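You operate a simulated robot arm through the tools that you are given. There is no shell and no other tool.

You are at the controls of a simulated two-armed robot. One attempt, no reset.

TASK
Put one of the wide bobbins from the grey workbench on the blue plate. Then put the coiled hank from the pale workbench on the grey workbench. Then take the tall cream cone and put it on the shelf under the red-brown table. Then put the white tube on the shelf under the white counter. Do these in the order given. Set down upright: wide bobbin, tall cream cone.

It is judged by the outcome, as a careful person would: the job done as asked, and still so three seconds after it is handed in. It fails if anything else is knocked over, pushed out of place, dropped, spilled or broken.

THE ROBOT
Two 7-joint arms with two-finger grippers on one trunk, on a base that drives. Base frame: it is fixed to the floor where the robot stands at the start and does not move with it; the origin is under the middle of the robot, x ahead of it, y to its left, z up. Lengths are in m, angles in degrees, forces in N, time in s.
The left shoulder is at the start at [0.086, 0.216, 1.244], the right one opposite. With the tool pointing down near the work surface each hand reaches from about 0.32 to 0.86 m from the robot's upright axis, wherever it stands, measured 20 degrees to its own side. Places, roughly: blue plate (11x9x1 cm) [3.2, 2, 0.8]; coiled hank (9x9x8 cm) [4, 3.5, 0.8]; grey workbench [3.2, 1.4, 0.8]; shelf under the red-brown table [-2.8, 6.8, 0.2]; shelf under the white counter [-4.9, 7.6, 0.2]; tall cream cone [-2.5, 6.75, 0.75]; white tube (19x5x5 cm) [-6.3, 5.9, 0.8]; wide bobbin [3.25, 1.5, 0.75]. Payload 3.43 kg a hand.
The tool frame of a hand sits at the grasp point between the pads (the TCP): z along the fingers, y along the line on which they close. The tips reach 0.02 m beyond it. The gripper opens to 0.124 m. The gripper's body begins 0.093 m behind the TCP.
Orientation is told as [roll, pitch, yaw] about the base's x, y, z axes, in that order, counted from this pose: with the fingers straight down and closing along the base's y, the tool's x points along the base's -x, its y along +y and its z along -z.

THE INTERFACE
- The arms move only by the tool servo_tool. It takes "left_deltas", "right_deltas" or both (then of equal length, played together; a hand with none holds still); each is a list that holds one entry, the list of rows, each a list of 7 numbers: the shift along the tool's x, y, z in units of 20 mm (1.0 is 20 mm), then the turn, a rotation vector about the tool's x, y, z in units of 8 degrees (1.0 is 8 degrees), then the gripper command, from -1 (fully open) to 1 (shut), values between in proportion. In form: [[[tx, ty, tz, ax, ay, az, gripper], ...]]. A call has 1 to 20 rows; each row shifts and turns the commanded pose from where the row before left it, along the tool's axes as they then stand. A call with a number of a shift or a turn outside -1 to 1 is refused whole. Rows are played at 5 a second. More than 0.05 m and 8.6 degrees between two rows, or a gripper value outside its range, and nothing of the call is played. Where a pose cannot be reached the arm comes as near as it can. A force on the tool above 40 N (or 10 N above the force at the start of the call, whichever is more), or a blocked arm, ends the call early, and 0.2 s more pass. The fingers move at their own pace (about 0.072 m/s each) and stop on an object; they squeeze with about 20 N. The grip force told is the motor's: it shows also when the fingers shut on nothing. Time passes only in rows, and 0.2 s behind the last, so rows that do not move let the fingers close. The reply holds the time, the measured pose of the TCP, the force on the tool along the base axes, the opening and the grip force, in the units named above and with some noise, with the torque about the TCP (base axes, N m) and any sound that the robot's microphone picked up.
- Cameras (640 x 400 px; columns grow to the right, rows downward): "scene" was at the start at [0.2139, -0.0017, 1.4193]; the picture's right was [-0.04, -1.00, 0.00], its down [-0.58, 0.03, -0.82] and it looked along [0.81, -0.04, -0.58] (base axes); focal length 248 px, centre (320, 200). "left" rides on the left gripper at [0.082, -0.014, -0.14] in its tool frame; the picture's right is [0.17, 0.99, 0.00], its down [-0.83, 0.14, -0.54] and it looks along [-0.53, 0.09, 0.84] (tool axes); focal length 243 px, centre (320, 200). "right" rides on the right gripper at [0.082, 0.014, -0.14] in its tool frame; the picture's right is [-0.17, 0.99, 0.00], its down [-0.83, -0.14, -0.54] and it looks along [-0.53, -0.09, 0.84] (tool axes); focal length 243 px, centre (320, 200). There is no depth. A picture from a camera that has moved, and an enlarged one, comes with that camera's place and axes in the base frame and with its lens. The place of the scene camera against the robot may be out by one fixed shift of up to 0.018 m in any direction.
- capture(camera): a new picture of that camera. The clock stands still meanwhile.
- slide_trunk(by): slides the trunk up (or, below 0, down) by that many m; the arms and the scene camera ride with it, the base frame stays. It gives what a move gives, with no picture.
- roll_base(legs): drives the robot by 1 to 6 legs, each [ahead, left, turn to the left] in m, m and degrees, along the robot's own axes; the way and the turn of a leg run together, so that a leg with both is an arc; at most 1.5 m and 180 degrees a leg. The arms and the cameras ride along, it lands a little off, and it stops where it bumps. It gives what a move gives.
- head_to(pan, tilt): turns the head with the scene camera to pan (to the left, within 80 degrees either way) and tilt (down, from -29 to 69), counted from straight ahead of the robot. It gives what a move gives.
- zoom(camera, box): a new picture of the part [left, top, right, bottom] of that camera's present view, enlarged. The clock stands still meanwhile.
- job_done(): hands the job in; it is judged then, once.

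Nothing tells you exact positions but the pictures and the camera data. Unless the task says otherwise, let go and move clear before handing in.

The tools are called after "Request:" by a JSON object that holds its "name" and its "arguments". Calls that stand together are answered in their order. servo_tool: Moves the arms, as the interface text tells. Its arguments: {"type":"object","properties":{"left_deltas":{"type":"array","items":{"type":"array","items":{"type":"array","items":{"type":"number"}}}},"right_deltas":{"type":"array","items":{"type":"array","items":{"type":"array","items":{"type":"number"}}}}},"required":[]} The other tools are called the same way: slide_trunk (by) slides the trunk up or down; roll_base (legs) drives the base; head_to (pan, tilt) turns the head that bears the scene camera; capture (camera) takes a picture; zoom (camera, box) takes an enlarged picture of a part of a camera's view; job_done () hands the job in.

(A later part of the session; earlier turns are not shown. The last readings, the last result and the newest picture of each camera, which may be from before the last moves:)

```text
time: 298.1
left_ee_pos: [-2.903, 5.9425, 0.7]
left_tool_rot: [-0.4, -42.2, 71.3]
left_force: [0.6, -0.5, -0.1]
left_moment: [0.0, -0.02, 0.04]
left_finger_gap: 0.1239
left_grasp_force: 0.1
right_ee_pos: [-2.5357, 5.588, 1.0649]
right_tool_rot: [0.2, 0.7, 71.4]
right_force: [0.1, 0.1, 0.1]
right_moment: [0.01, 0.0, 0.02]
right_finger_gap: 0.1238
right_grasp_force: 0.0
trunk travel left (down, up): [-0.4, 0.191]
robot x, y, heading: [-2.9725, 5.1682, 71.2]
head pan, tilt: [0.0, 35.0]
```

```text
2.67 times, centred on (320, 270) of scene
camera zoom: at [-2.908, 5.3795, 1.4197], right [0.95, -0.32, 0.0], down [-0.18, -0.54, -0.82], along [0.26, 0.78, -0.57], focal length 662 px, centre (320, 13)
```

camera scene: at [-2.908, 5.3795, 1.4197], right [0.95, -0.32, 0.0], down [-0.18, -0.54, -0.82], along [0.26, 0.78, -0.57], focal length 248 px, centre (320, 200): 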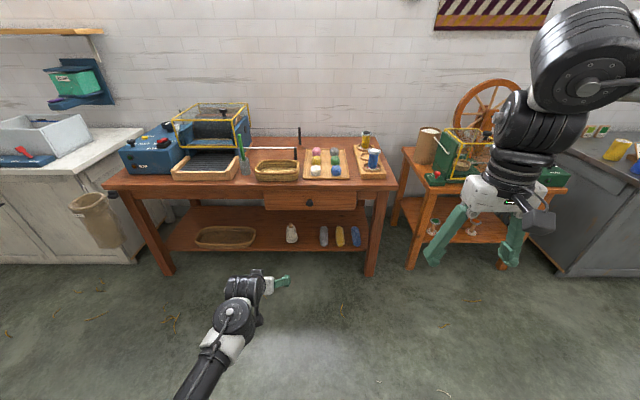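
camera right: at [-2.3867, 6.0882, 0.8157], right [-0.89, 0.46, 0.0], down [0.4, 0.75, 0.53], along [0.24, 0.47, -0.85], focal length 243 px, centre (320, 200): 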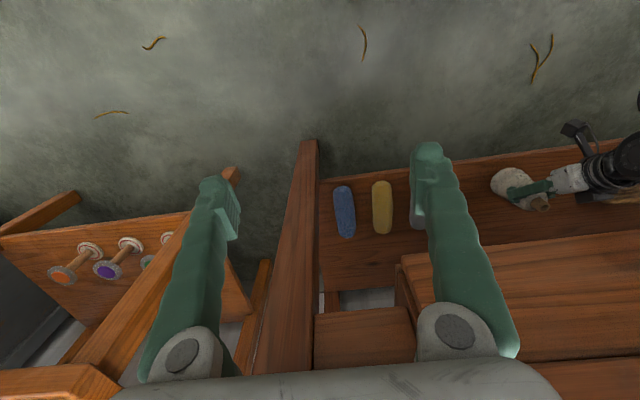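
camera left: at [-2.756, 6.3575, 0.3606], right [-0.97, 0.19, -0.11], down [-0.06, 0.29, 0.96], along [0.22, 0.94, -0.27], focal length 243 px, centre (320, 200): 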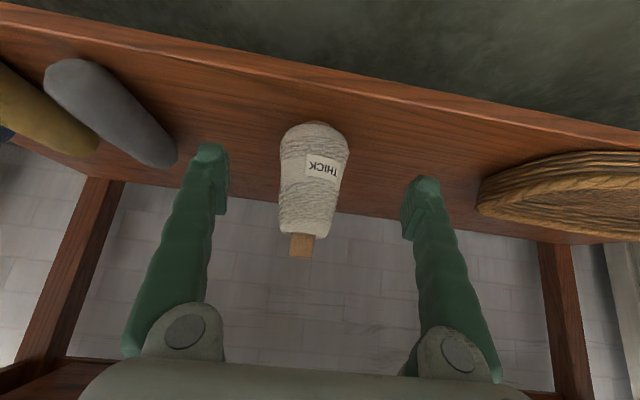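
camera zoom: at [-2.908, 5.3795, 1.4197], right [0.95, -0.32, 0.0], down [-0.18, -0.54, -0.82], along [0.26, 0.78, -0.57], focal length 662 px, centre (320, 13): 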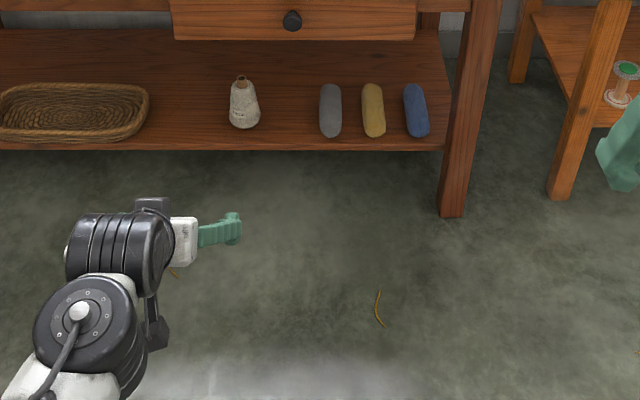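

The cone stands upright on the shelf. Next, the white tube: I'll raise the left hand, turn toward the far table and look.

Request:
{"name": "servo_tool", "arguments": {"left_deltas": [[[-0.67, 0, -0.74, 0, 0, 0, -1], [-0.67, 0, -0.74, 0, 0, 0, -1], [-0.67, 0, -0.74, 0, 0, 0, -1], [-0.67, 0, -0.74, 0, 0, 0, -1], [-0.67, 0, -0.74, 0, 0, 0, -1], [-0.67, 0, -0.74, 0, 0, 0, -1], [-0.67, 0, -0.74, 0, 0, 0, -1], [-0.67, 0, -0.74, 0, 0, 0, -1], [-0.67, 0, -0.74, 0, 0, 0, -1], [-0.67, 0, -0.74, 0, 0, 0, -1], [-0.67, 0, -0.74, 0, 0, 0, -1], [-0.67, 0, -0.74, 0, 0, 0, -1], [-0.67, 0, -0.74, 0, 0, 0, -1], [-0.67, 0, -0.74, 0, 0, 0, -1], [-0.67, 0, -0.74, 0, 0, 0, -1]]]}}

Request:
{"name": "roll_base", "arguments": {"legs": [[0, 0, 90]]}}

Request:
{"name": "head_to", "arguments": {"pan": 0, "tilt": 18}}

Request:
{"name": "capture", "arguments": {"camera": "scene"}}

Request:
{"name": "head_to", "arguments": {"pan": -45, "tilt": 25}}

Request:
{"name": "capture", "arguments": {"camera": "scene"}}

```text
time: 301.3
left_ee_pos: [-2.9066, 5.9445, 0.9992]
left_tool_rot: [-0.3, -42.0, 71.4]
left_force: [1.0, -0.2, 0.2]
left_moment: [0.0, -0.01, 0.0]
left_finger_gap: 0.1238
left_grasp_force: 0.1
right_ee_pos: [-2.5368, 5.5878, 1.0654]
right_tool_rot: [0.3, 0.7, 71.4]
right_force: [-1.3, 0.6, -0.5]
right_moment: [0.03, 0.0, 0.02]
right_finger_gap: 0.1238
right_grasp_force: 0.2
trunk travel left (down, up): [-0.4, 0.191]
robot x, y, heading: [-2.9665, 5.1663, 71.1]
head pan, tilt: [0.0, 35.0]
```

```text
time: 306.9
left_ee_pos: [-3.7472, 5.2458, 0.9997]
left_tool_rot: [-0.3, -42.1, 160.5]
left_force: [1.0, -0.4, -0.4]
left_moment: [0.02, 0.0, 0.01]
left_finger_gap: 0.1241
left_grasp_force: 0.0
right_ee_pos: [-3.3853, 5.6111, 1.0644]
right_tool_rot: [0.2, 0.7, 160.5]
right_force: [0.3, 0.1, -0.7]
right_moment: [-0.01, 0.0, 0.03]
right_finger_gap: 0.1239
right_grasp_force: 0.0
trunk travel left (down, up): [-0.4, 0.191]
robot x, y, heading: [-2.9712, 5.1701, 160.3]
head pan, tilt: [0.0, 35.0]
```

```text
time: 307.7
left_ee_pos: [-3.7476, 5.2485, 0.9988]
left_tool_rot: [-0.3, -42.1, 160.5]
left_force: [0.2, -0.1, 1.1]
left_moment: [-0.05, 0.03, 0.0]
left_finger_gap: 0.1242
left_grasp_force: 0.0
right_ee_pos: [-3.3857, 5.6101, 1.0647]
right_tool_rot: [0.1, 0.7, 160.5]
right_force: [0.4, 0.6, 0.1]
right_moment: [0.01, -0.04, -0.01]
right_finger_gap: 0.1239
right_grasp_force: 0.0
trunk travel left (down, up): [-0.4, 0.191]
robot x, y, heading: [-2.9727, 5.1691, 160.4]
head pan, tilt: [0.0, 18.0]
```

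```text
taken
camera scene: at [-3.1924, 5.2464, 1.4468], right [0.34, 0.94, 0.0], down [0.29, -0.1, -0.95], along [-0.9, 0.32, -0.31], focal length 248 px, centre (320, 200)
```

scene: 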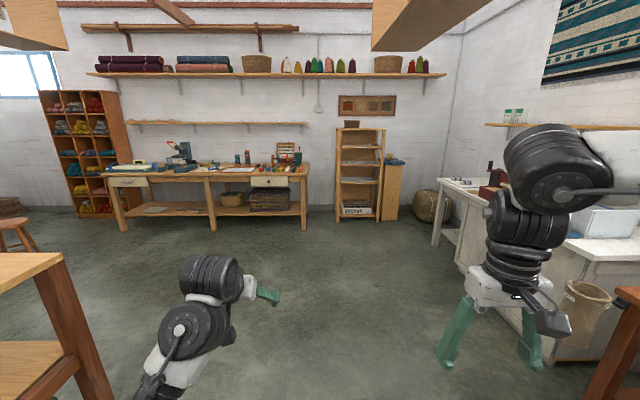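

```text
time: 308.9
left_ee_pos: [-3.7479, 5.2469, 0.9994]
left_tool_rot: [-0.3, -42.1, 160.6]
left_force: [0.0, -0.1, 0.3]
left_moment: [-0.02, 0.02, -0.01]
left_finger_gap: 0.1241
left_grasp_force: 0.0
right_ee_pos: [-3.3856, 5.6102, 1.0655]
right_tool_rot: [0.2, 0.8, 160.5]
right_force: [-0.9, -0.6, -1.0]
right_moment: [0.03, 0.01, 0.0]
right_finger_gap: 0.1243
right_grasp_force: 0.2
trunk travel left (down, up): [-0.4, 0.191]
robot x, y, heading: [-2.974, 5.1707, 160.5]
head pan, tilt: [-45.0, 25.0]
```

```text
taken
camera scene: at [-3.144, 5.2982, 1.4356], right [0.9, 0.43, 0.0], down [0.18, -0.38, -0.91], along [-0.39, 0.82, -0.42], focal length 248 px, centre (320, 200)
```

scene: 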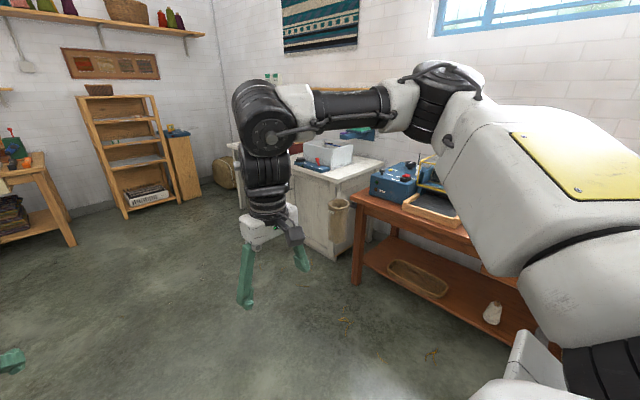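

Request:
{"name": "head_to", "arguments": {"pan": 0, "tilt": 18}}

Request:
{"name": "zoom", "arguments": {"camera": "scene", "box": [200, 130, 330, 230]}}

Request:
{"name": "zoom", "arguments": {"camera": "scene", "box": [90, 130, 220, 230]}}

```text
time: 310.0
left_ee_pos: [-3.7469, 5.2445, 0.9987]
left_tool_rot: [-0.3, -42.1, 160.5]
left_force: [0.2, -0.3, 0.4]
left_moment: [-0.04, -0.01, -0.01]
left_finger_gap: 0.124
left_grasp_force: 0.1
right_ee_pos: [-3.3871, 5.6105, 1.0653]
right_tool_rot: [0.2, 0.7, 160.5]
right_force: [-0.4, 0.0, 0.0]
right_moment: [-0.02, -0.01, -0.04]
right_finger_gap: 0.1241
right_grasp_force: 0.0
trunk travel left (down, up): [-0.4, 0.191]
robot x, y, heading: [-2.976, 5.169, 160.3]
head pan, tilt: [0.0, 18.0]
```

```text
4.00 times, centred on (265, 180) of scene
camera zoom: at [-3.1923, 5.2465, 1.4469], right [0.34, 0.94, 0.0], down [0.29, -0.1, -0.95], along [-0.9, 0.32, -0.31], focal length 992 px, centre (540, 280)
```

zoom: 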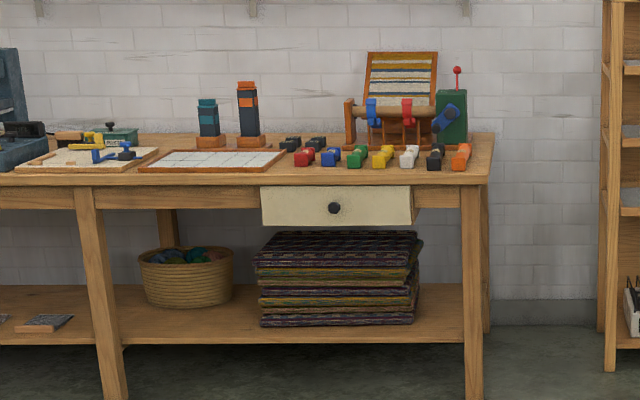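

```text
4.00 times, centred on (155, 180) of scene
camera zoom: at [-3.1923, 5.2465, 1.4469], right [0.34, 0.94, 0.0], down [0.29, -0.1, -0.95], along [-0.9, 0.32, -0.31], focal length 992 px, centre (980, 280)
```

zoom: 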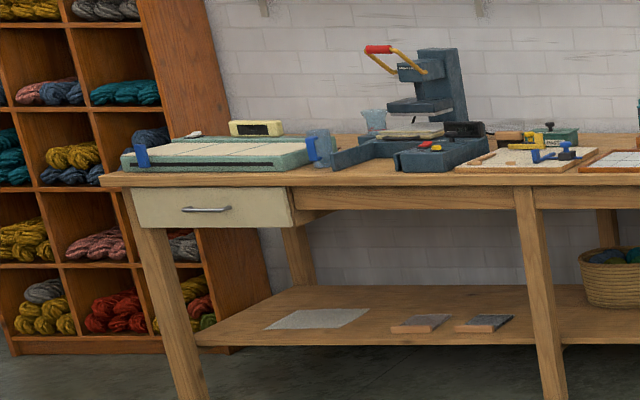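

Request:
{"name": "head_to", "arguments": {"pan": 20, "tilt": 55}}

Request:
{"name": "capture", "arguments": {"camera": "scene"}}

```text
time: 311.0
left_ee_pos: [-3.7475, 5.2461, 0.9989]
left_tool_rot: [-0.4, -42.2, 160.6]
left_force: [0.4, 0.6, -0.8]
left_moment: [-0.05, 0.01, -0.03]
left_finger_gap: 0.1239
left_grasp_force: 0.0
right_ee_pos: [-3.385, 5.6104, 1.0642]
right_tool_rot: [0.2, 0.8, 160.5]
right_force: [0.2, -0.2, 0.7]
right_moment: [0.02, 0.01, -0.01]
right_finger_gap: 0.124
right_grasp_force: 0.1
trunk travel left (down, up): [-0.4, 0.191]
robot x, y, heading: [-2.9705, 5.1678, 160.7]
head pan, tilt: [20.0, 55.0]
```

```text
taken
camera scene: at [-3.1767, 5.2147, 1.3916], right [-0.01, 1.0, 0.0], down [0.82, 0.0, -0.57], along [-0.57, 0.0, -0.82], focal length 248 px, centre (320, 200)
```

scene: 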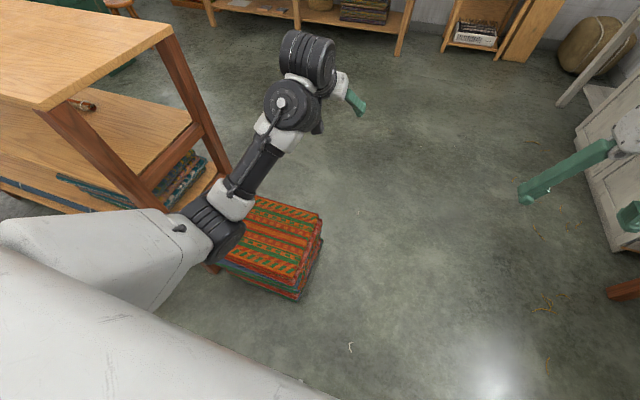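

There's a rug stack just left-ahead, so I'll shift right first, pass it, then move left in front of the far bench.

Request:
{"name": "roll_base", "arguments": {"legs": [[0, -0.5, 0.8], [1.2, 0, 0], [1.0, 0, 0]]}}

Request:
{"name": "head_to", "arguments": {"pan": 0, "tilt": 22}}

Request:
{"name": "capture", "arguments": {"camera": "scene"}}

Request:
{"name": "head_to", "arguments": {"pan": -60, "tilt": 30}}

Request:
{"name": "capture", "arguments": {"camera": "scene"}}

```text
time: 331.5
left_ee_pos: [-5.6673, 6.4291, 0.9992]
left_tool_rot: [-0.3, -42.1, 161.8]
left_force: [0.3, -0.3, -0.3]
left_moment: [0.03, 0.01, 0.03]
left_finger_gap: 0.124
left_grasp_force: 0.1
right_ee_pos: [-5.3139, 6.8027, 1.0653]
right_tool_rot: [0.2, 0.7, 161.8]
right_force: [0.1, 0.9, 0.2]
right_moment: [-0.02, 0.02, 0.02]
right_finger_gap: 0.1242
right_grasp_force: 0.2
trunk travel left (down, up): [-0.4, 0.191]
robot x, y, heading: [-4.8907, 6.3679, 161.4]
head pan, tilt: [20.0, 55.0]
```

```text
time: 332.5
left_ee_pos: [-5.6677, 6.4304, 0.9992]
left_tool_rot: [-0.3, -42.1, 161.8]
left_force: [0.2, 0.7, 0.1]
left_moment: [-0.01, -0.03, 0.01]
left_finger_gap: 0.1239
left_grasp_force: 0.1
right_ee_pos: [-5.3148, 6.8031, 1.0651]
right_tool_rot: [0.2, 0.7, 161.7]
right_force: [0.5, 0.2, 0.7]
right_moment: [0.0, 0.02, -0.03]
right_finger_gap: 0.1241
right_grasp_force: 0.0
trunk travel left (down, up): [-0.4, 0.191]
robot x, y, heading: [-4.8942, 6.3684, 161.6]
head pan, tilt: [0.0, 22.0]
```

```text
taken
camera scene: at [-5.1126, 6.4422, 1.4403], right [0.32, 0.95, 0.0], down [0.36, -0.12, -0.93], along [-0.88, 0.29, -0.38], focal length 248 px, centre (320, 200)
```

scene: 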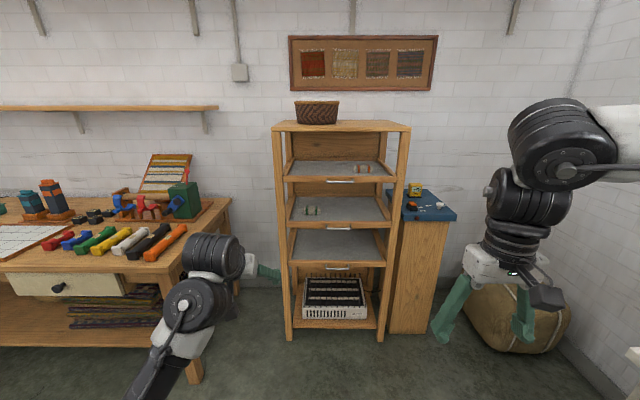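

```text
time: 333.8
left_ee_pos: [-5.6687, 6.4302, 0.9991]
left_tool_rot: [-0.3, -42.1, 161.8]
left_force: [-0.6, -0.9, 0.8]
left_moment: [0.03, 0.0, 0.05]
left_finger_gap: 0.124
left_grasp_force: 0.0
right_ee_pos: [-5.3142, 6.8028, 1.0653]
right_tool_rot: [0.1, 0.7, 161.8]
right_force: [-0.5, 0.3, 0.0]
right_moment: [0.01, 0.01, 0.0]
right_finger_gap: 0.1238
right_grasp_force: 0.0
trunk travel left (down, up): [-0.4, 0.191]
robot x, y, heading: [-4.8923, 6.3658, 161.5]
head pan, tilt: [-60.0, 30.0]
```

```text
taken
camera scene: at [-5.0428, 6.5016, 1.4276], right [0.98, 0.2, 0.0], down [0.1, -0.49, -0.87], along [-0.17, 0.85, -0.5], focal length 248 px, centre (320, 200)
```

scene: 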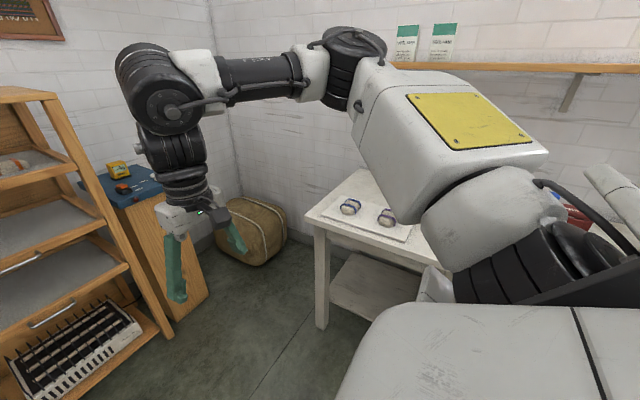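

Request:
{"name": "head_to", "arguments": {"pan": 25, "tilt": 30}}

Request:
{"name": "zoom", "arguments": {"camera": "scene", "box": [160, 100, 460, 300]}}

```text
time: 335.4
left_ee_pos: [-5.6677, 6.4295, 0.999]
left_tool_rot: [-0.3, -42.1, 161.8]
left_force: [0.7, 0.3, 0.6]
left_moment: [0.01, -0.01, 0.04]
left_finger_gap: 0.124
left_grasp_force: 0.0
right_ee_pos: [-5.3148, 6.8025, 1.0643]
right_tool_rot: [0.2, 0.7, 161.7]
right_force: [-0.4, 0.8, 0.7]
right_moment: [0.0, 0.03, 0.01]
right_finger_gap: 0.1242
right_grasp_force: 0.0
trunk travel left (down, up): [-0.4, 0.191]
robot x, y, heading: [-4.8925, 6.3698, 161.6]
head pan, tilt: [25.0, 30.0]
```

```text
2.00 times, centred on (310, 200) of scene
camera zoom: at [-5.1145, 6.4027, 1.4276], right [-0.11, 0.99, 0.0], down [0.5, 0.06, -0.87], along [-0.86, -0.1, -0.5], focal length 496 px, centre (340, 200)
```

zoom: 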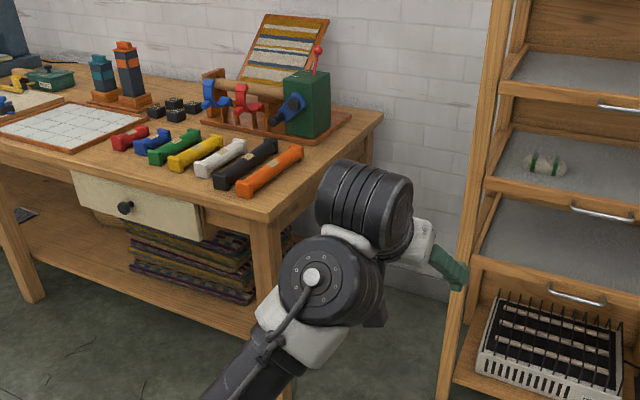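

Now I see the row of coloured tubes; the white one is centred at about (-6.41, 5.90), pointing away from me. Moving left to line up the left hand with it.

Request:
{"name": "roll_base", "arguments": {"legs": [[0, 0.73, 0]]}}

Request:
{"name": "head_to", "arguments": {"pan": 5, "tilt": 32}}

Request:
{"name": "capture", "arguments": {"camera": "scene"}}

Request:
{"name": "capture", "arguments": {"camera": "left"}}

```text
time: 345.5
left_ee_pos: [-5.898, 5.7403, 0.9995]
left_tool_rot: [-0.2, -42.1, 161.7]
left_force: [0.9, 0.1, -0.8]
left_moment: [0.01, 0.03, 0.01]
left_finger_gap: 0.1241
left_grasp_force: 0.0
right_ee_pos: [-5.544, 6.1137, 1.0647]
right_tool_rot: [0.2, 0.8, 161.8]
right_force: [-1.0, 0.3, -0.2]
right_moment: [-0.02, 0.01, 0.02]
right_finger_gap: 0.124
right_grasp_force: 0.1
trunk travel left (down, up): [-0.4, 0.191]
robot x, y, heading: [-5.1202, 5.6821, 161.8]
head pan, tilt: [25.0, 30.0]
```

```text
time: 346.3
left_ee_pos: [-5.8969, 5.7407, 0.9993]
left_tool_rot: [-0.2, -42.1, 161.8]
left_force: [0.0, 0.6, 0.8]
left_moment: [0.01, -0.03, 0.01]
left_finger_gap: 0.1241
left_grasp_force: 0.1
right_ee_pos: [-5.5457, 6.1141, 1.0652]
right_tool_rot: [0.2, 0.7, 161.8]
right_force: [-0.8, -0.2, -0.7]
right_moment: [-0.02, 0.0, -0.01]
right_finger_gap: 0.1243
right_grasp_force: 0.0
trunk travel left (down, up): [-0.4, 0.191]
robot x, y, heading: [-5.1202, 5.6805, 161.4]
head pan, tilt: [5.0, 32.0]
```

```text
taken
camera scene: at [-5.3414, 5.7444, 1.4244], right [0.23, 0.97, 0.0], down [0.52, -0.12, -0.85], along [-0.83, 0.2, -0.53], focal length 248 px, centre (320, 200)
```

scene: 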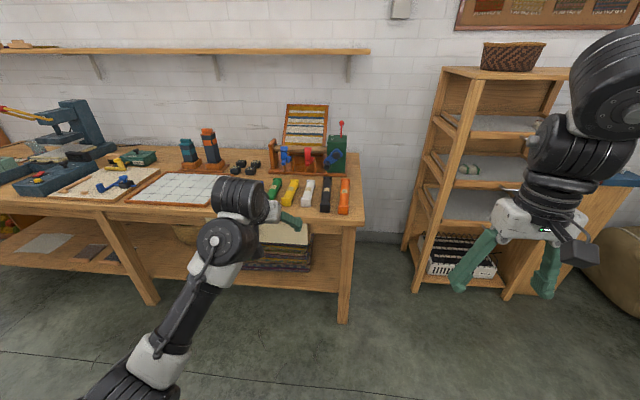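

```text
taken
camera left: at [-5.7461, 5.7038, 1.0497], right [-0.19, -0.97, -0.11], down [-0.29, -0.06, 0.96], along [-0.94, 0.22, -0.27], focal length 243 px, centre (320, 200)
```

left: 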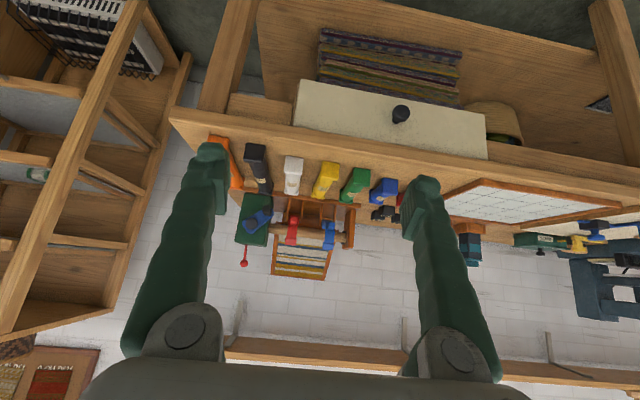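

Request:
{"name": "roll_base", "arguments": {"legs": [[0.4, 0, 0]]}}

Request:
{"name": "head_to", "arguments": {"pan": 5, "tilt": 45}}

Request:
{"name": "capture", "arguments": {"camera": "scene"}}

Request:
{"name": "capture", "arguments": {"camera": "left"}}

```text
time: 349.3
left_ee_pos: [-6.2741, 5.8736, 0.9991]
left_tool_rot: [-0.3, -42.2, 161.3]
left_force: [-0.5, -0.3, -0.2]
left_moment: [0.01, 0.03, 0.0]
left_finger_gap: 0.1239
left_grasp_force: 0.1
right_ee_pos: [-5.9176, 6.2429, 1.0649]
right_tool_rot: [0.2, 0.7, 161.2]
right_force: [0.3, -0.1, 0.2]
right_moment: [0.02, -0.03, 0.01]
right_finger_gap: 0.124
right_grasp_force: 0.0
trunk travel left (down, up): [-0.4, 0.191]
robot x, y, heading: [-5.4992, 5.8049, 161.0]
head pan, tilt: [5.0, 32.0]
```

```text
time: 350.0
left_ee_pos: [-6.2755, 5.8724, 0.9995]
left_tool_rot: [-0.3, -42.0, 161.4]
left_force: [-0.1, -0.3, -0.4]
left_moment: [-0.01, 0.0, 0.02]
left_finger_gap: 0.1238
left_grasp_force: 0.1
right_ee_pos: [-5.9184, 6.2435, 1.0659]
right_tool_rot: [0.3, 0.7, 161.2]
right_force: [-0.3, 0.0, -0.2]
right_moment: [-0.01, -0.03, -0.02]
right_finger_gap: 0.1239
right_grasp_force: 0.1
trunk travel left (down, up): [-0.4, 0.191]
robot x, y, heading: [-5.4971, 5.81, 161.3]
head pan, tilt: [5.0, 45.0]
```

```text
taken
camera scene: at [-5.7101, 5.8713, 1.405], right [0.24, 0.97, 0.0], down [0.69, -0.17, -0.71], along [-0.69, 0.17, -0.71], focal length 248 px, centre (320, 200)
```

scene: 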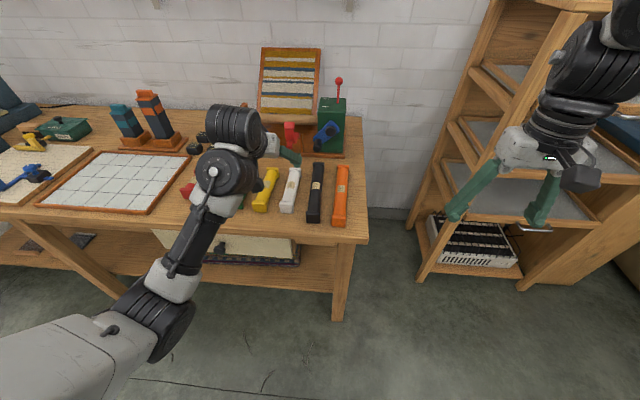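

```text
taken
camera left: at [-6.1231, 5.8357, 1.0496], right [-0.2, -0.97, -0.11], down [-0.29, -0.05, 0.96], along [-0.94, 0.22, -0.27], focal length 243 px, centre (320, 200)
```

left: 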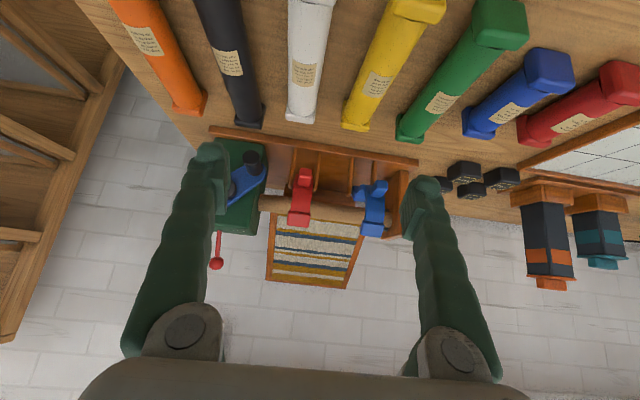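

Request:
{"name": "zoom", "arguments": {"camera": "scene", "box": [230, 120, 370, 240]}}

Request:
{"name": "zoom", "arguments": {"camera": "left", "box": [180, 0, 420, 150]}}

```text
3.33 times, centred on (300, 180) of scene
camera zoom: at [-5.7101, 5.8713, 1.405], right [0.24, 0.97, 0.0], down [0.69, -0.17, -0.71], along [-0.69, 0.17, -0.71], focal length 827 px, centre (387, 267)
```

zoom: 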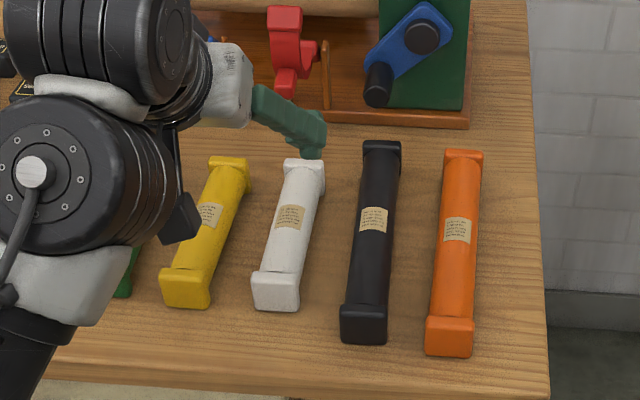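

```text
2.67 times, centred on (300, 75) of left
camera zoom: at [-6.1231, 5.8357, 1.0496], right [-0.2, -0.97, -0.11], down [-0.29, -0.05, 0.96], along [-0.94, 0.22, -0.27], focal length 647 px, centre (373, 533)
```

zoom: 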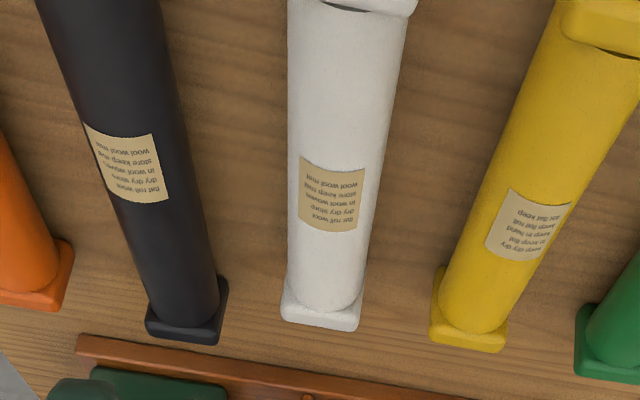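

The white tube lies exactly parallel to my hand, ~12 cm ahead and 3 cm to the right of the TCP, with ~4 cm gaps to its neighbours. Moving above it with the fingers set to ~8.5 cm.

Request:
{"name": "servo_tool", "arguments": {"left_deltas": [[[-0.15, -0.184, 0.97, 0, 0, 0, -0.37], [-0.15, -0.184, 0.97, 0, 0, 0, -0.37], [-0.15, -0.184, 0.97, 0, 0, 0, -0.37], [-0.15, -0.184, 0.97, 0, 0, 0, -0.37], [-0.15, -0.184, 0.97, 0, 0, 0, -0.37], [-0.15, -0.184, 0.97, 0, 0, 0, -0.37], [-0.15, -0.184, 0.97, 0, 0, 0, -0.37], [-0.15, -0.184, 0.97, 0, 0, 0, -0.37], [0, 0, 0, 0, 0, 0, -0.37], [0, 0, 0, 0, 0, 0, -0.37]]]}}

Request:
{"name": "capture", "arguments": {"camera": "left"}}

Request:
{"name": "zoom", "arguments": {"camera": "scene", "box": [200, 100, 380, 240]}}

```text
time: 352.2
left_ee_pos: [-6.3798, 5.9393, 0.9003]
left_tool_rot: [-0.3, -42.1, 161.4]
left_force: [-1.2, 0.5, -0.6]
left_moment: [0.02, -0.03, -0.03]
left_finger_gap: 0.0849
left_grasp_force: 0.0
right_ee_pos: [-5.9179, 6.2442, 1.0656]
right_tool_rot: [0.3, 0.7, 161.3]
right_force: [0.4, -0.2, 0.1]
right_moment: [-0.01, 0.04, -0.01]
right_finger_gap: 0.1237
right_grasp_force: 0.0
trunk travel left (down, up): [-0.4, 0.191]
robot x, y, heading: [-5.4975, 5.8084, 161.0]
head pan, tilt: [5.0, 45.0]
```

```text
taken
camera left: at [-6.2289, 5.9017, 0.9508], right [-0.2, -0.97, -0.11], down [-0.29, -0.05, 0.96], along [-0.94, 0.23, -0.27], focal length 243 px, centre (320, 200)
```

left: 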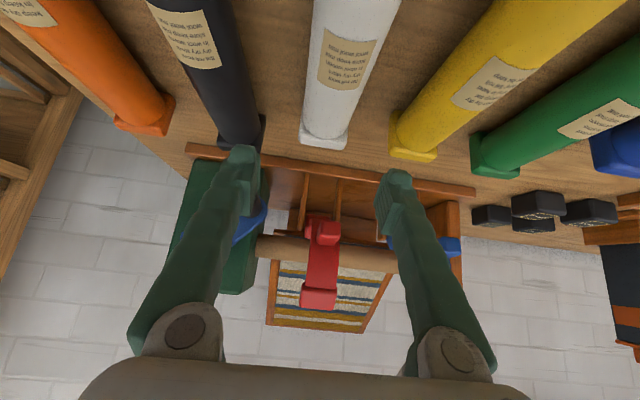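

```text
2.86 times, centred on (290, 170) of scene
camera zoom: at [-5.71, 5.8713, 1.4049], right [0.24, 0.97, 0.0], down [0.69, -0.17, -0.71], along [-0.69, 0.17, -0.71], focal length 709 px, centre (406, 286)
```

zoom: 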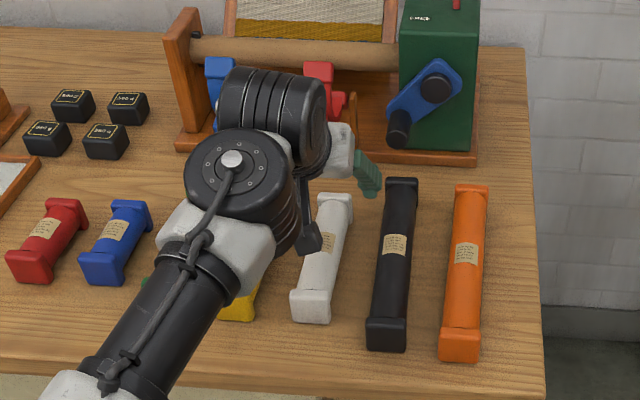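

Well centred over the white tube, with ~1 cm clearance to the neighbours on each side. Descending vertically in stages.

Request:
{"name": "servo_tool", "arguments": {"left_deltas": [[[0.67, 0.05, 0.742, 0, 0, 0, -0.23], [0.67, 0.05, 0.742, 0, 0, 0, -0.23], [0.67, 0, 0.742, 0, 0, 0, -0.23], [0, 0, 0, 0, 0, 0, -0.23]]]}}

Request:
{"name": "capture", "arguments": {"camera": "left"}}

Request:
{"name": "zoom", "arguments": {"camera": "scene", "box": [230, 130, 350, 230]}}

```text
time: 353.2
left_ee_pos: [-6.3808, 5.9409, 0.8422]
left_tool_rot: [-0.3, -42.1, 161.5]
left_force: [-0.9, -0.3, 0.4]
left_moment: [0.0, 0.02, -0.01]
left_finger_gap: 0.0761
left_grasp_force: 0.0
right_ee_pos: [-5.9194, 6.2434, 1.0648]
right_tool_rot: [0.2, 0.7, 161.3]
right_force: [0.3, -0.6, 0.3]
right_moment: [-0.05, 0.0, 0.02]
right_finger_gap: 0.1239
right_grasp_force: 0.1
trunk travel left (down, up): [-0.4, 0.191]
robot x, y, heading: [-5.4987, 5.8085, 161.1]
head pan, tilt: [5.0, 45.0]
```

```text
taken
camera left: at [-6.2291, 5.904, 0.8921], right [-0.2, -0.97, -0.11], down [-0.29, -0.05, 0.96], along [-0.94, 0.23, -0.27], focal length 243 px, centre (320, 200)
```

left: 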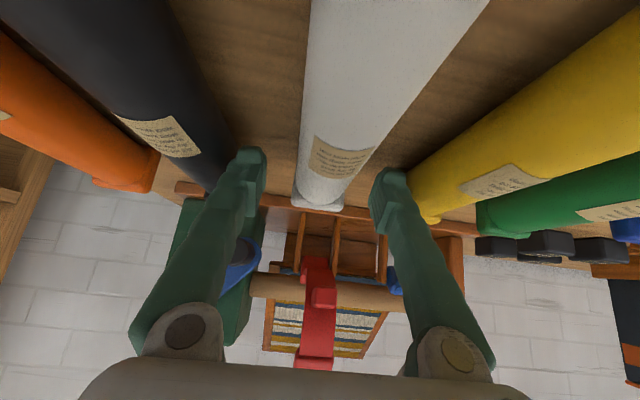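

```text
4.00 times, centred on (290, 180) of scene
camera zoom: at [-5.7099, 5.8712, 1.405], right [0.24, 0.97, 0.0], down [0.69, -0.17, -0.71], along [-0.69, 0.17, -0.71], focal length 992 px, centre (440, 280)
```

zoom: 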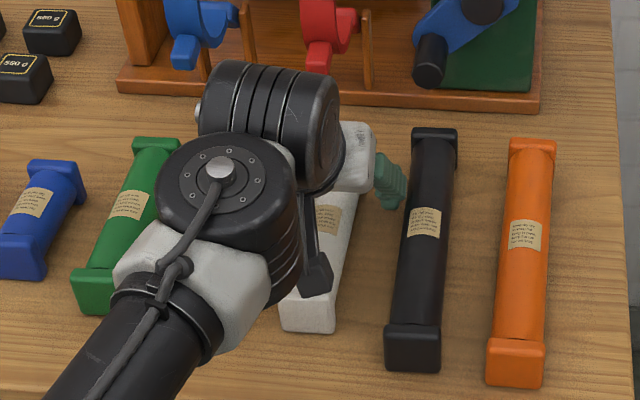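

Refining with two views: the tube tops are at z≈0.84 and I'm ~5.5 cm past the tube's middle, with neighbours closer than first thought. I'll rise a little, narrow the fingers to ~6 cm, and move back to the middle.

Request:
{"name": "servo_tool", "arguments": {"left_deltas": [[[-0.42, 0, -0.465, 0, 0, 0, -0.1], [-0.42, 0, -0.465, 0, 0, 0, 0.03], [-0.21, 0, -0.23, 0, 0, 0, 0.03], [0.68, -0.03, -0.61, 0, 0, 0, 0.03], [0.68, -0.03, -0.61, 0, 0, 0, 0.03], [0.68, -0.03, -0.61, 0, 0, 0, 0.03], [0, 0, 0, 0, 0, 0, 0.03], [0, 0, 0, 0, 0, 0, 0.03]]]}}

Request:
{"name": "capture", "arguments": {"camera": "left"}}

Request:
{"name": "zoom", "arguments": {"camera": "scene", "box": [230, 130, 350, 230]}}

```text
time: 355.0
left_ee_pos: [-6.3279, 5.9234, 0.872]
left_tool_rot: [-0.2, -42.1, 161.4]
left_force: [0.1, -0.3, 0.5]
left_moment: [0.01, 0.04, -0.02]
left_finger_gap: 0.0602
left_grasp_force: 0.0
right_ee_pos: [-5.9183, 6.2426, 1.0652]
right_tool_rot: [0.2, 0.7, 161.3]
right_force: [0.4, -0.2, 0.7]
right_moment: [-0.01, 0.0, 0.0]
right_finger_gap: 0.1242
right_grasp_force: 0.1
trunk travel left (down, up): [-0.4, 0.191]
robot x, y, heading: [-5.4958, 5.8082, 161.1]
head pan, tilt: [5.0, 45.0]
```

```text
taken
camera left: at [-6.1764, 5.8857, 0.9228], right [-0.2, -0.97, -0.11], down [-0.29, -0.05, 0.96], along [-0.94, 0.22, -0.27], focal length 243 px, centre (320, 200)
```

left: 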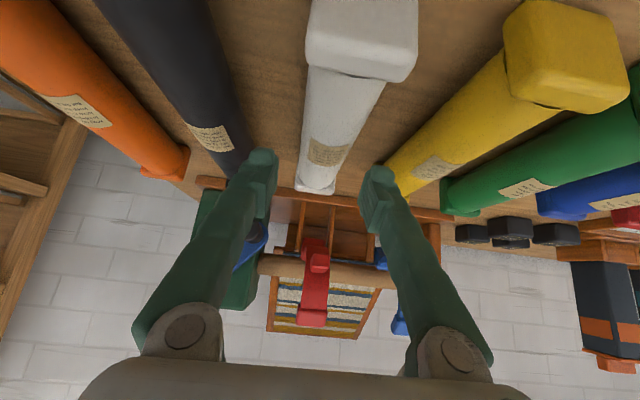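

```text
4.00 times, centred on (290, 180) of scene
camera zoom: at [-5.7099, 5.8712, 1.405], right [0.24, 0.97, 0.0], down [0.69, -0.17, -0.71], along [-0.69, 0.17, -0.71], focal length 992 px, centre (440, 280)
```

zoom: 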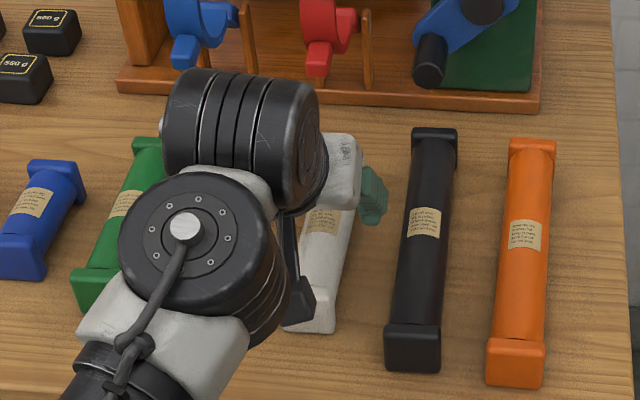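

Now centred on the tube (middle within 4 mm, lateral within 2 mm). Narrowing the fingers to ~5.2 cm and descending.

Request:
{"name": "servo_tool", "arguments": {"left_deltas": [[[0, 0.1, 0, 0, 0, 0, 0.16], [0, 0, 0, 0, 0, 0, 0.16], [0.45, 0, 0.495, 0, 0, 0, 0.16], [0.45, 0, 0.495, 0, 0, 0, 0.16], [0, 0, 0, 0, 0, 0, 0.16]]]}}

Request:
{"name": "capture", "arguments": {"camera": "left"}}

```text
time: 356.2
left_ee_pos: [-6.3278, 5.9228, 0.8445]
left_tool_rot: [-0.2, -42.1, 161.4]
left_force: [0.5, -0.1, -0.2]
left_moment: [-0.01, 0.02, -0.02]
left_finger_gap: 0.052
left_grasp_force: 0.1
right_ee_pos: [-5.9175, 6.2443, 1.0655]
right_tool_rot: [0.1, 0.7, 161.3]
right_force: [0.3, 0.1, -0.5]
right_moment: [0.0, -0.02, -0.02]
right_finger_gap: 0.1241
right_grasp_force: 0.1
trunk travel left (down, up): [-0.4, 0.191]
robot x, y, heading: [-5.4992, 5.803, 161.3]
head pan, tilt: [5.0, 45.0]
```

```text
taken
camera left: at [-6.1756, 5.8844, 0.8956], right [-0.2, -0.97, -0.11], down [-0.29, -0.05, 0.96], along [-0.94, 0.23, -0.27], focal length 243 px, centre (320, 200)
```

left: 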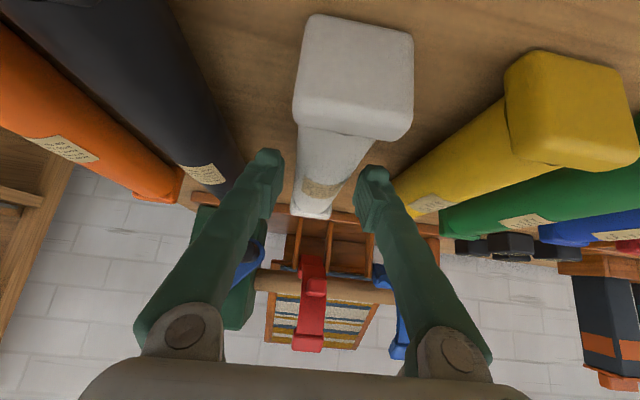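

Request:
{"name": "servo_tool", "arguments": {"left_deltas": [[[0, 0.2, 0, 0, 0, 0, 0.16], [0.37, 0, 0.41, 0, 0, 0, 0.16], [0.37, 0, 0.41, 0, 0, 0, 0.16], [0, 0, 0, 0, 0, 0, 0.16]]]}}

Request:
{"name": "capture", "arguments": {"camera": "left"}}

```text
time: 357.2
left_ee_pos: [-6.3288, 5.9186, 0.8233]
left_tool_rot: [-0.3, -42.2, 161.4]
left_force: [0.7, -0.9, 5.4]
left_moment: [-0.2, 0.04, 0.03]
left_finger_gap: 0.0523
left_grasp_force: 0.1
right_ee_pos: [-5.9185, 6.2435, 1.0652]
right_tool_rot: [0.4, 0.7, 161.2]
right_force: [0.0, 0.5, 0.4]
right_moment: [0.04, 0.06, -0.01]
right_finger_gap: 0.1241
right_grasp_force: 0.0
trunk travel left (down, up): [-0.4, 0.191]
robot x, y, heading: [-5.4994, 5.8038, 161.0]
head pan, tilt: [5.0, 45.0]
```

```text
taken
camera left: at [-6.1773, 5.8805, 0.8734], right [-0.2, -0.97, -0.11], down [-0.29, -0.05, 0.96], along [-0.94, 0.23, -0.27], focal length 243 px, centre (320, 200)
```

left: 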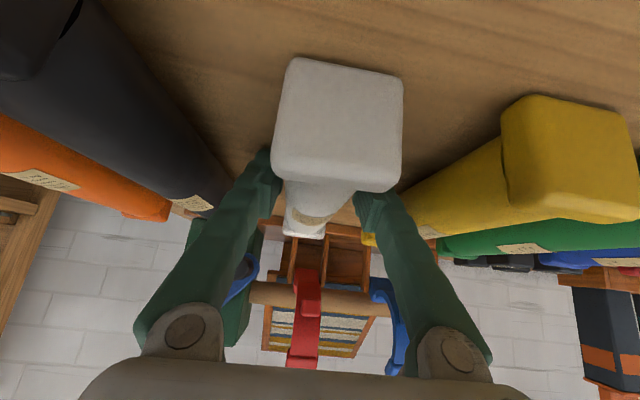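

Request:
{"name": "zoom", "arguments": {"camera": "left", "box": [220, 120, 460, 290]}}

Request:
{"name": "zoom", "arguments": {"camera": "scene", "box": [230, 140, 350, 230]}}

```text
2.35 times, centred on (340, 205) of left
camera zoom: at [-6.1773, 5.8805, 0.8734], right [-0.2, -0.97, -0.11], down [-0.29, -0.05, 0.96], along [-0.94, 0.23, -0.27], focal length 571 px, centre (273, 188)
```

zoom: 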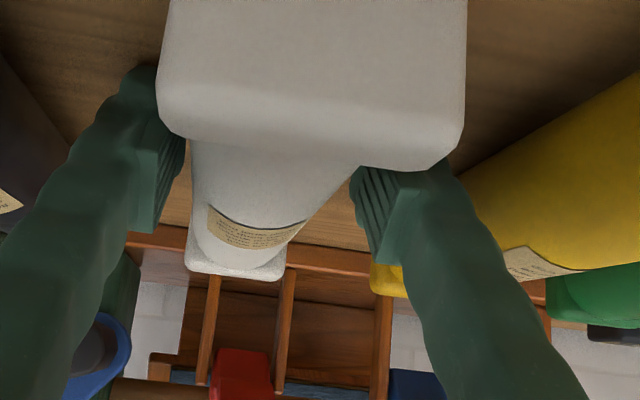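

```text
4.44 times, centred on (290, 185) of scene
camera zoom: at [-5.7091, 5.871, 1.4051], right [0.24, 0.97, 0.0], down [0.69, -0.17, -0.71], along [-0.69, 0.17, -0.71], focal length 1103 px, centre (453, 267)
```

zoom: 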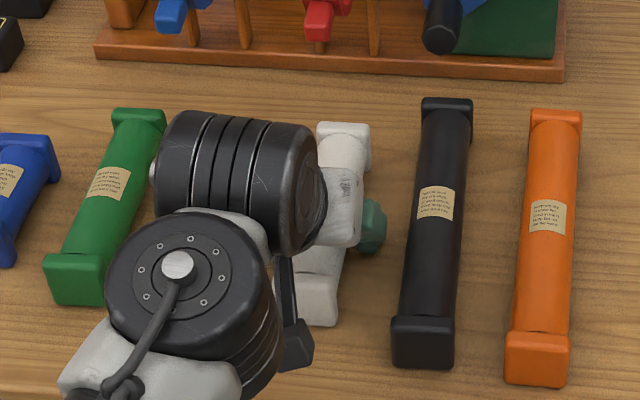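

A light 5 N contact (a fingertip grazing the table). I'll rise ~3 mm and close.

Request:
{"name": "servo_tool", "arguments": {"left_deltas": [[[-0.1, 0, -0.11, 0, 0, 0, 0.16], [0, 0, 0, 0, 0, 0, 0.3], [0, 0, 0, 0, 0, 0, 0.6], [0, 0, 0, 0, 0, 0, 1], [0, 0, 0, 0, 0, 0, 1], [0, 0, 0, 0, 0, 0, 1]]]}}

Request:
{"name": "capture", "arguments": {"camera": "left"}}

```text
time: 358.6
left_ee_pos: [-6.3295, 5.9179, 0.8266]
left_tool_rot: [-0.1, -42.2, 161.5]
left_force: [-0.4, 0.0, -0.6]
left_moment: [-0.01, -0.01, -0.02]
left_finger_gap: 0.04
left_grasp_force: 20.3
right_ee_pos: [-5.9184, 6.244, 1.0654]
right_tool_rot: [0.3, 0.7, 161.3]
right_force: [0.7, -0.1, 0.4]
right_moment: [-0.02, 0.01, -0.02]
right_finger_gap: 0.124
right_grasp_force: 0.2
trunk travel left (down, up): [-0.4, 0.191]
robot x, y, heading: [-5.4982, 5.8071, 161.5]
head pan, tilt: [5.0, 45.0]
```

```text
taken
camera left: at [-6.1776, 5.8806, 0.8758], right [-0.2, -0.97, -0.11], down [-0.29, -0.05, 0.96], along [-0.94, 0.22, -0.27], focal length 243 px, centre (320, 200)
```

left: 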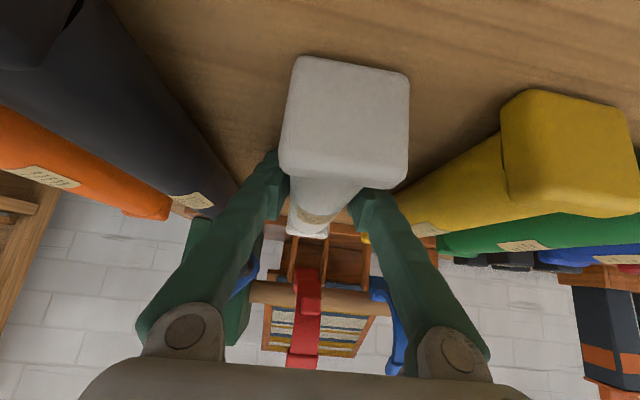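

Gripped (4.0 cm). Lifting straight up.

Request:
{"name": "servo_tool", "arguments": {"left_deltas": [[[-0.335, 0, -0.371, 0, 0, 0, 1], [-0.67, 0, -0.742, 0, 0, 0, 1], [-0.67, 0, -0.742, 0, 0, 0, 1], [-0.67, 0, -0.742, 0, 0, 0, 1], [-0.67, 0, -0.742, 0, 0, 0, 1], [-0.67, 0, -0.742, 0, 0, 0, 1], [-0.67, 0, -0.742, 0, 0, 0, 1], [-0.67, 0, -0.742, 0, 0, 0, 1], [-0.67, 0, -0.742, 0, 0, 0, 1], [0, 0, 0, 0, 0, 0, 1]]]}}

Request:
{"name": "capture", "arguments": {"camera": "left"}}

Request:
{"name": "capture", "arguments": {"camera": "scene"}}

```text
time: 360.8
left_ee_pos: [-6.3311, 5.9176, 0.9953]
left_tool_rot: [-0.2, -42.0, 161.4]
left_force: [0.6, 0.3, -2.0]
left_moment: [0.03, -0.03, 0.04]
left_finger_gap: 0.0395
left_grasp_force: 19.9
right_ee_pos: [-5.9187, 6.2426, 1.0649]
right_tool_rot: [0.2, 0.8, 161.2]
right_force: [0.7, 0.2, 0.2]
right_moment: [-0.01, -0.01, 0.01]
right_finger_gap: 0.124
right_grasp_force: 0.0
trunk travel left (down, up): [-0.4, 0.191]
robot x, y, heading: [-5.4992, 5.8051, 161.2]
head pan, tilt: [5.0, 45.0]
```

```text
taken
camera left: at [-6.1795, 5.8798, 1.0463], right [-0.2, -0.97, -0.11], down [-0.29, -0.05, 0.96], along [-0.94, 0.22, -0.27], focal length 243 px, centre (320, 200)
```

left: 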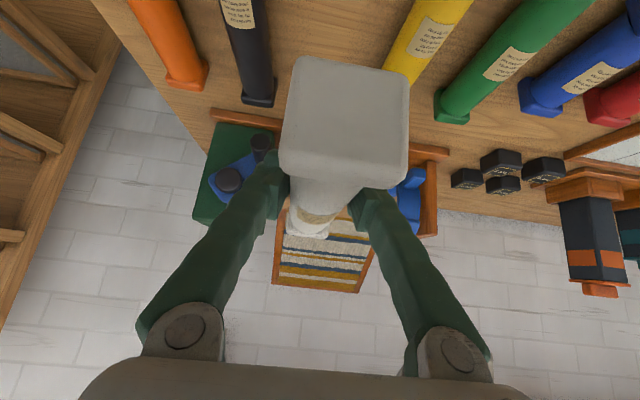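

```text
taken
camera scene: at [-5.7102, 5.8713, 1.4049], right [0.24, 0.97, 0.0], down [0.69, -0.17, -0.71], along [-0.69, 0.17, -0.71], focal length 248 px, centre (320, 200)
```

scene: 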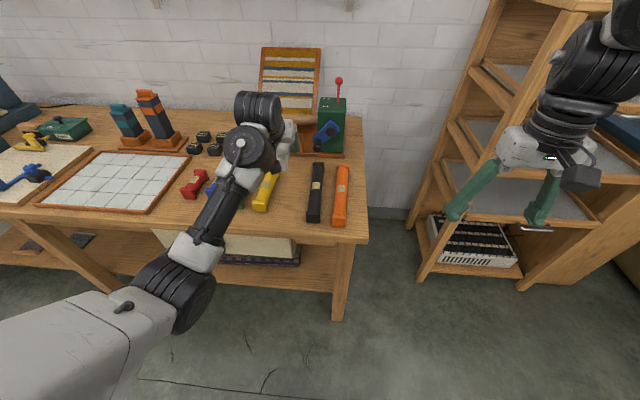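

The tube is held level and the neighbours are undisturbed. Backing up, then turning right to face the white counter.

Request:
{"name": "roll_base", "arguments": {"legs": [[-0.5, 0, 0], [0, 0, -90]]}}

Request:
{"name": "head_to", "arguments": {"pan": 15, "tilt": 28}}

Request:
{"name": "capture", "arguments": {"camera": "scene"}}

Request:
{"name": "capture", "arguments": {"camera": "left"}}

```text
time: 369.7
left_ee_pos: [-4.9072, 6.472, 0.9952]
left_tool_rot: [-0.3, -42.0, 71.6]
left_force: [-0.1, -0.3, -1.0]
left_moment: [-0.02, 0.02, 0.02]
left_finger_gap: 0.0396
left_grasp_force: 20.1
right_ee_pos: [-4.58, 6.0609, 1.0649]
right_tool_rot: [0.2, 0.7, 71.5]
right_force: [-0.1, -0.6, 0.2]
right_moment: [0.0, 0.01, -0.01]
right_finger_gap: 0.124
right_grasp_force: 0.0
trunk travel left (down, up): [-0.4, 0.191]
robot x, y, heading: [-5.0144, 5.6389, 71.3]
head pan, tilt: [5.0, 45.0]
```

```text
time: 370.5
left_ee_pos: [-4.9069, 6.4724, 0.9961]
left_tool_rot: [-0.2, -42.2, 71.6]
left_force: [-0.9, 0.0, -1.7]
left_moment: [0.01, 0.02, -0.02]
left_finger_gap: 0.0398
left_grasp_force: 20.0
right_ee_pos: [-4.5803, 6.0613, 1.0644]
right_tool_rot: [0.4, 0.8, 71.5]
right_force: [-0.3, 0.4, 0.4]
right_moment: [0.0, -0.02, 0.01]
right_finger_gap: 0.124
right_grasp_force: 0.1
trunk travel left (down, up): [-0.4, 0.191]
robot x, y, heading: [-5.0134, 5.6379, 71.0]
head pan, tilt: [15.0, 28.0]
```

```text
taken
camera scene: at [-4.9734, 5.8593, 1.4306], right [1.0, -0.06, 0.0], down [-0.03, -0.47, -0.88], along [0.06, 0.88, -0.47], focal length 248 px, centre (320, 200)
```

scene: 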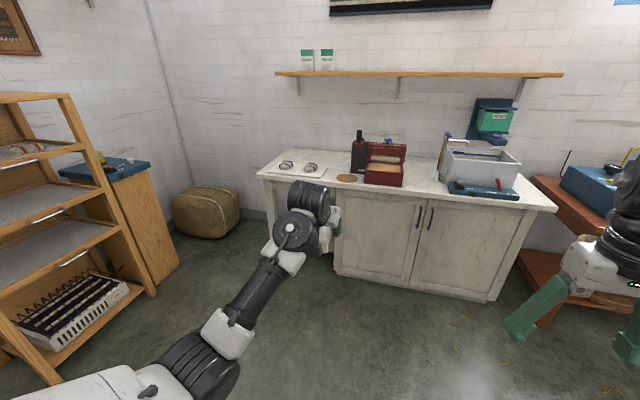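

```text
taken
camera left: at [-4.9426, 6.3213, 1.0461], right [-0.97, 0.2, -0.11], down [-0.05, 0.29, 0.96], along [0.22, 0.94, -0.27], focal length 243 px, centre (320, 200)
```

left: 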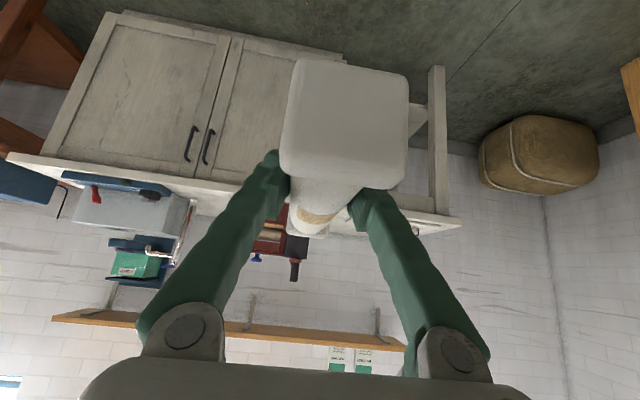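

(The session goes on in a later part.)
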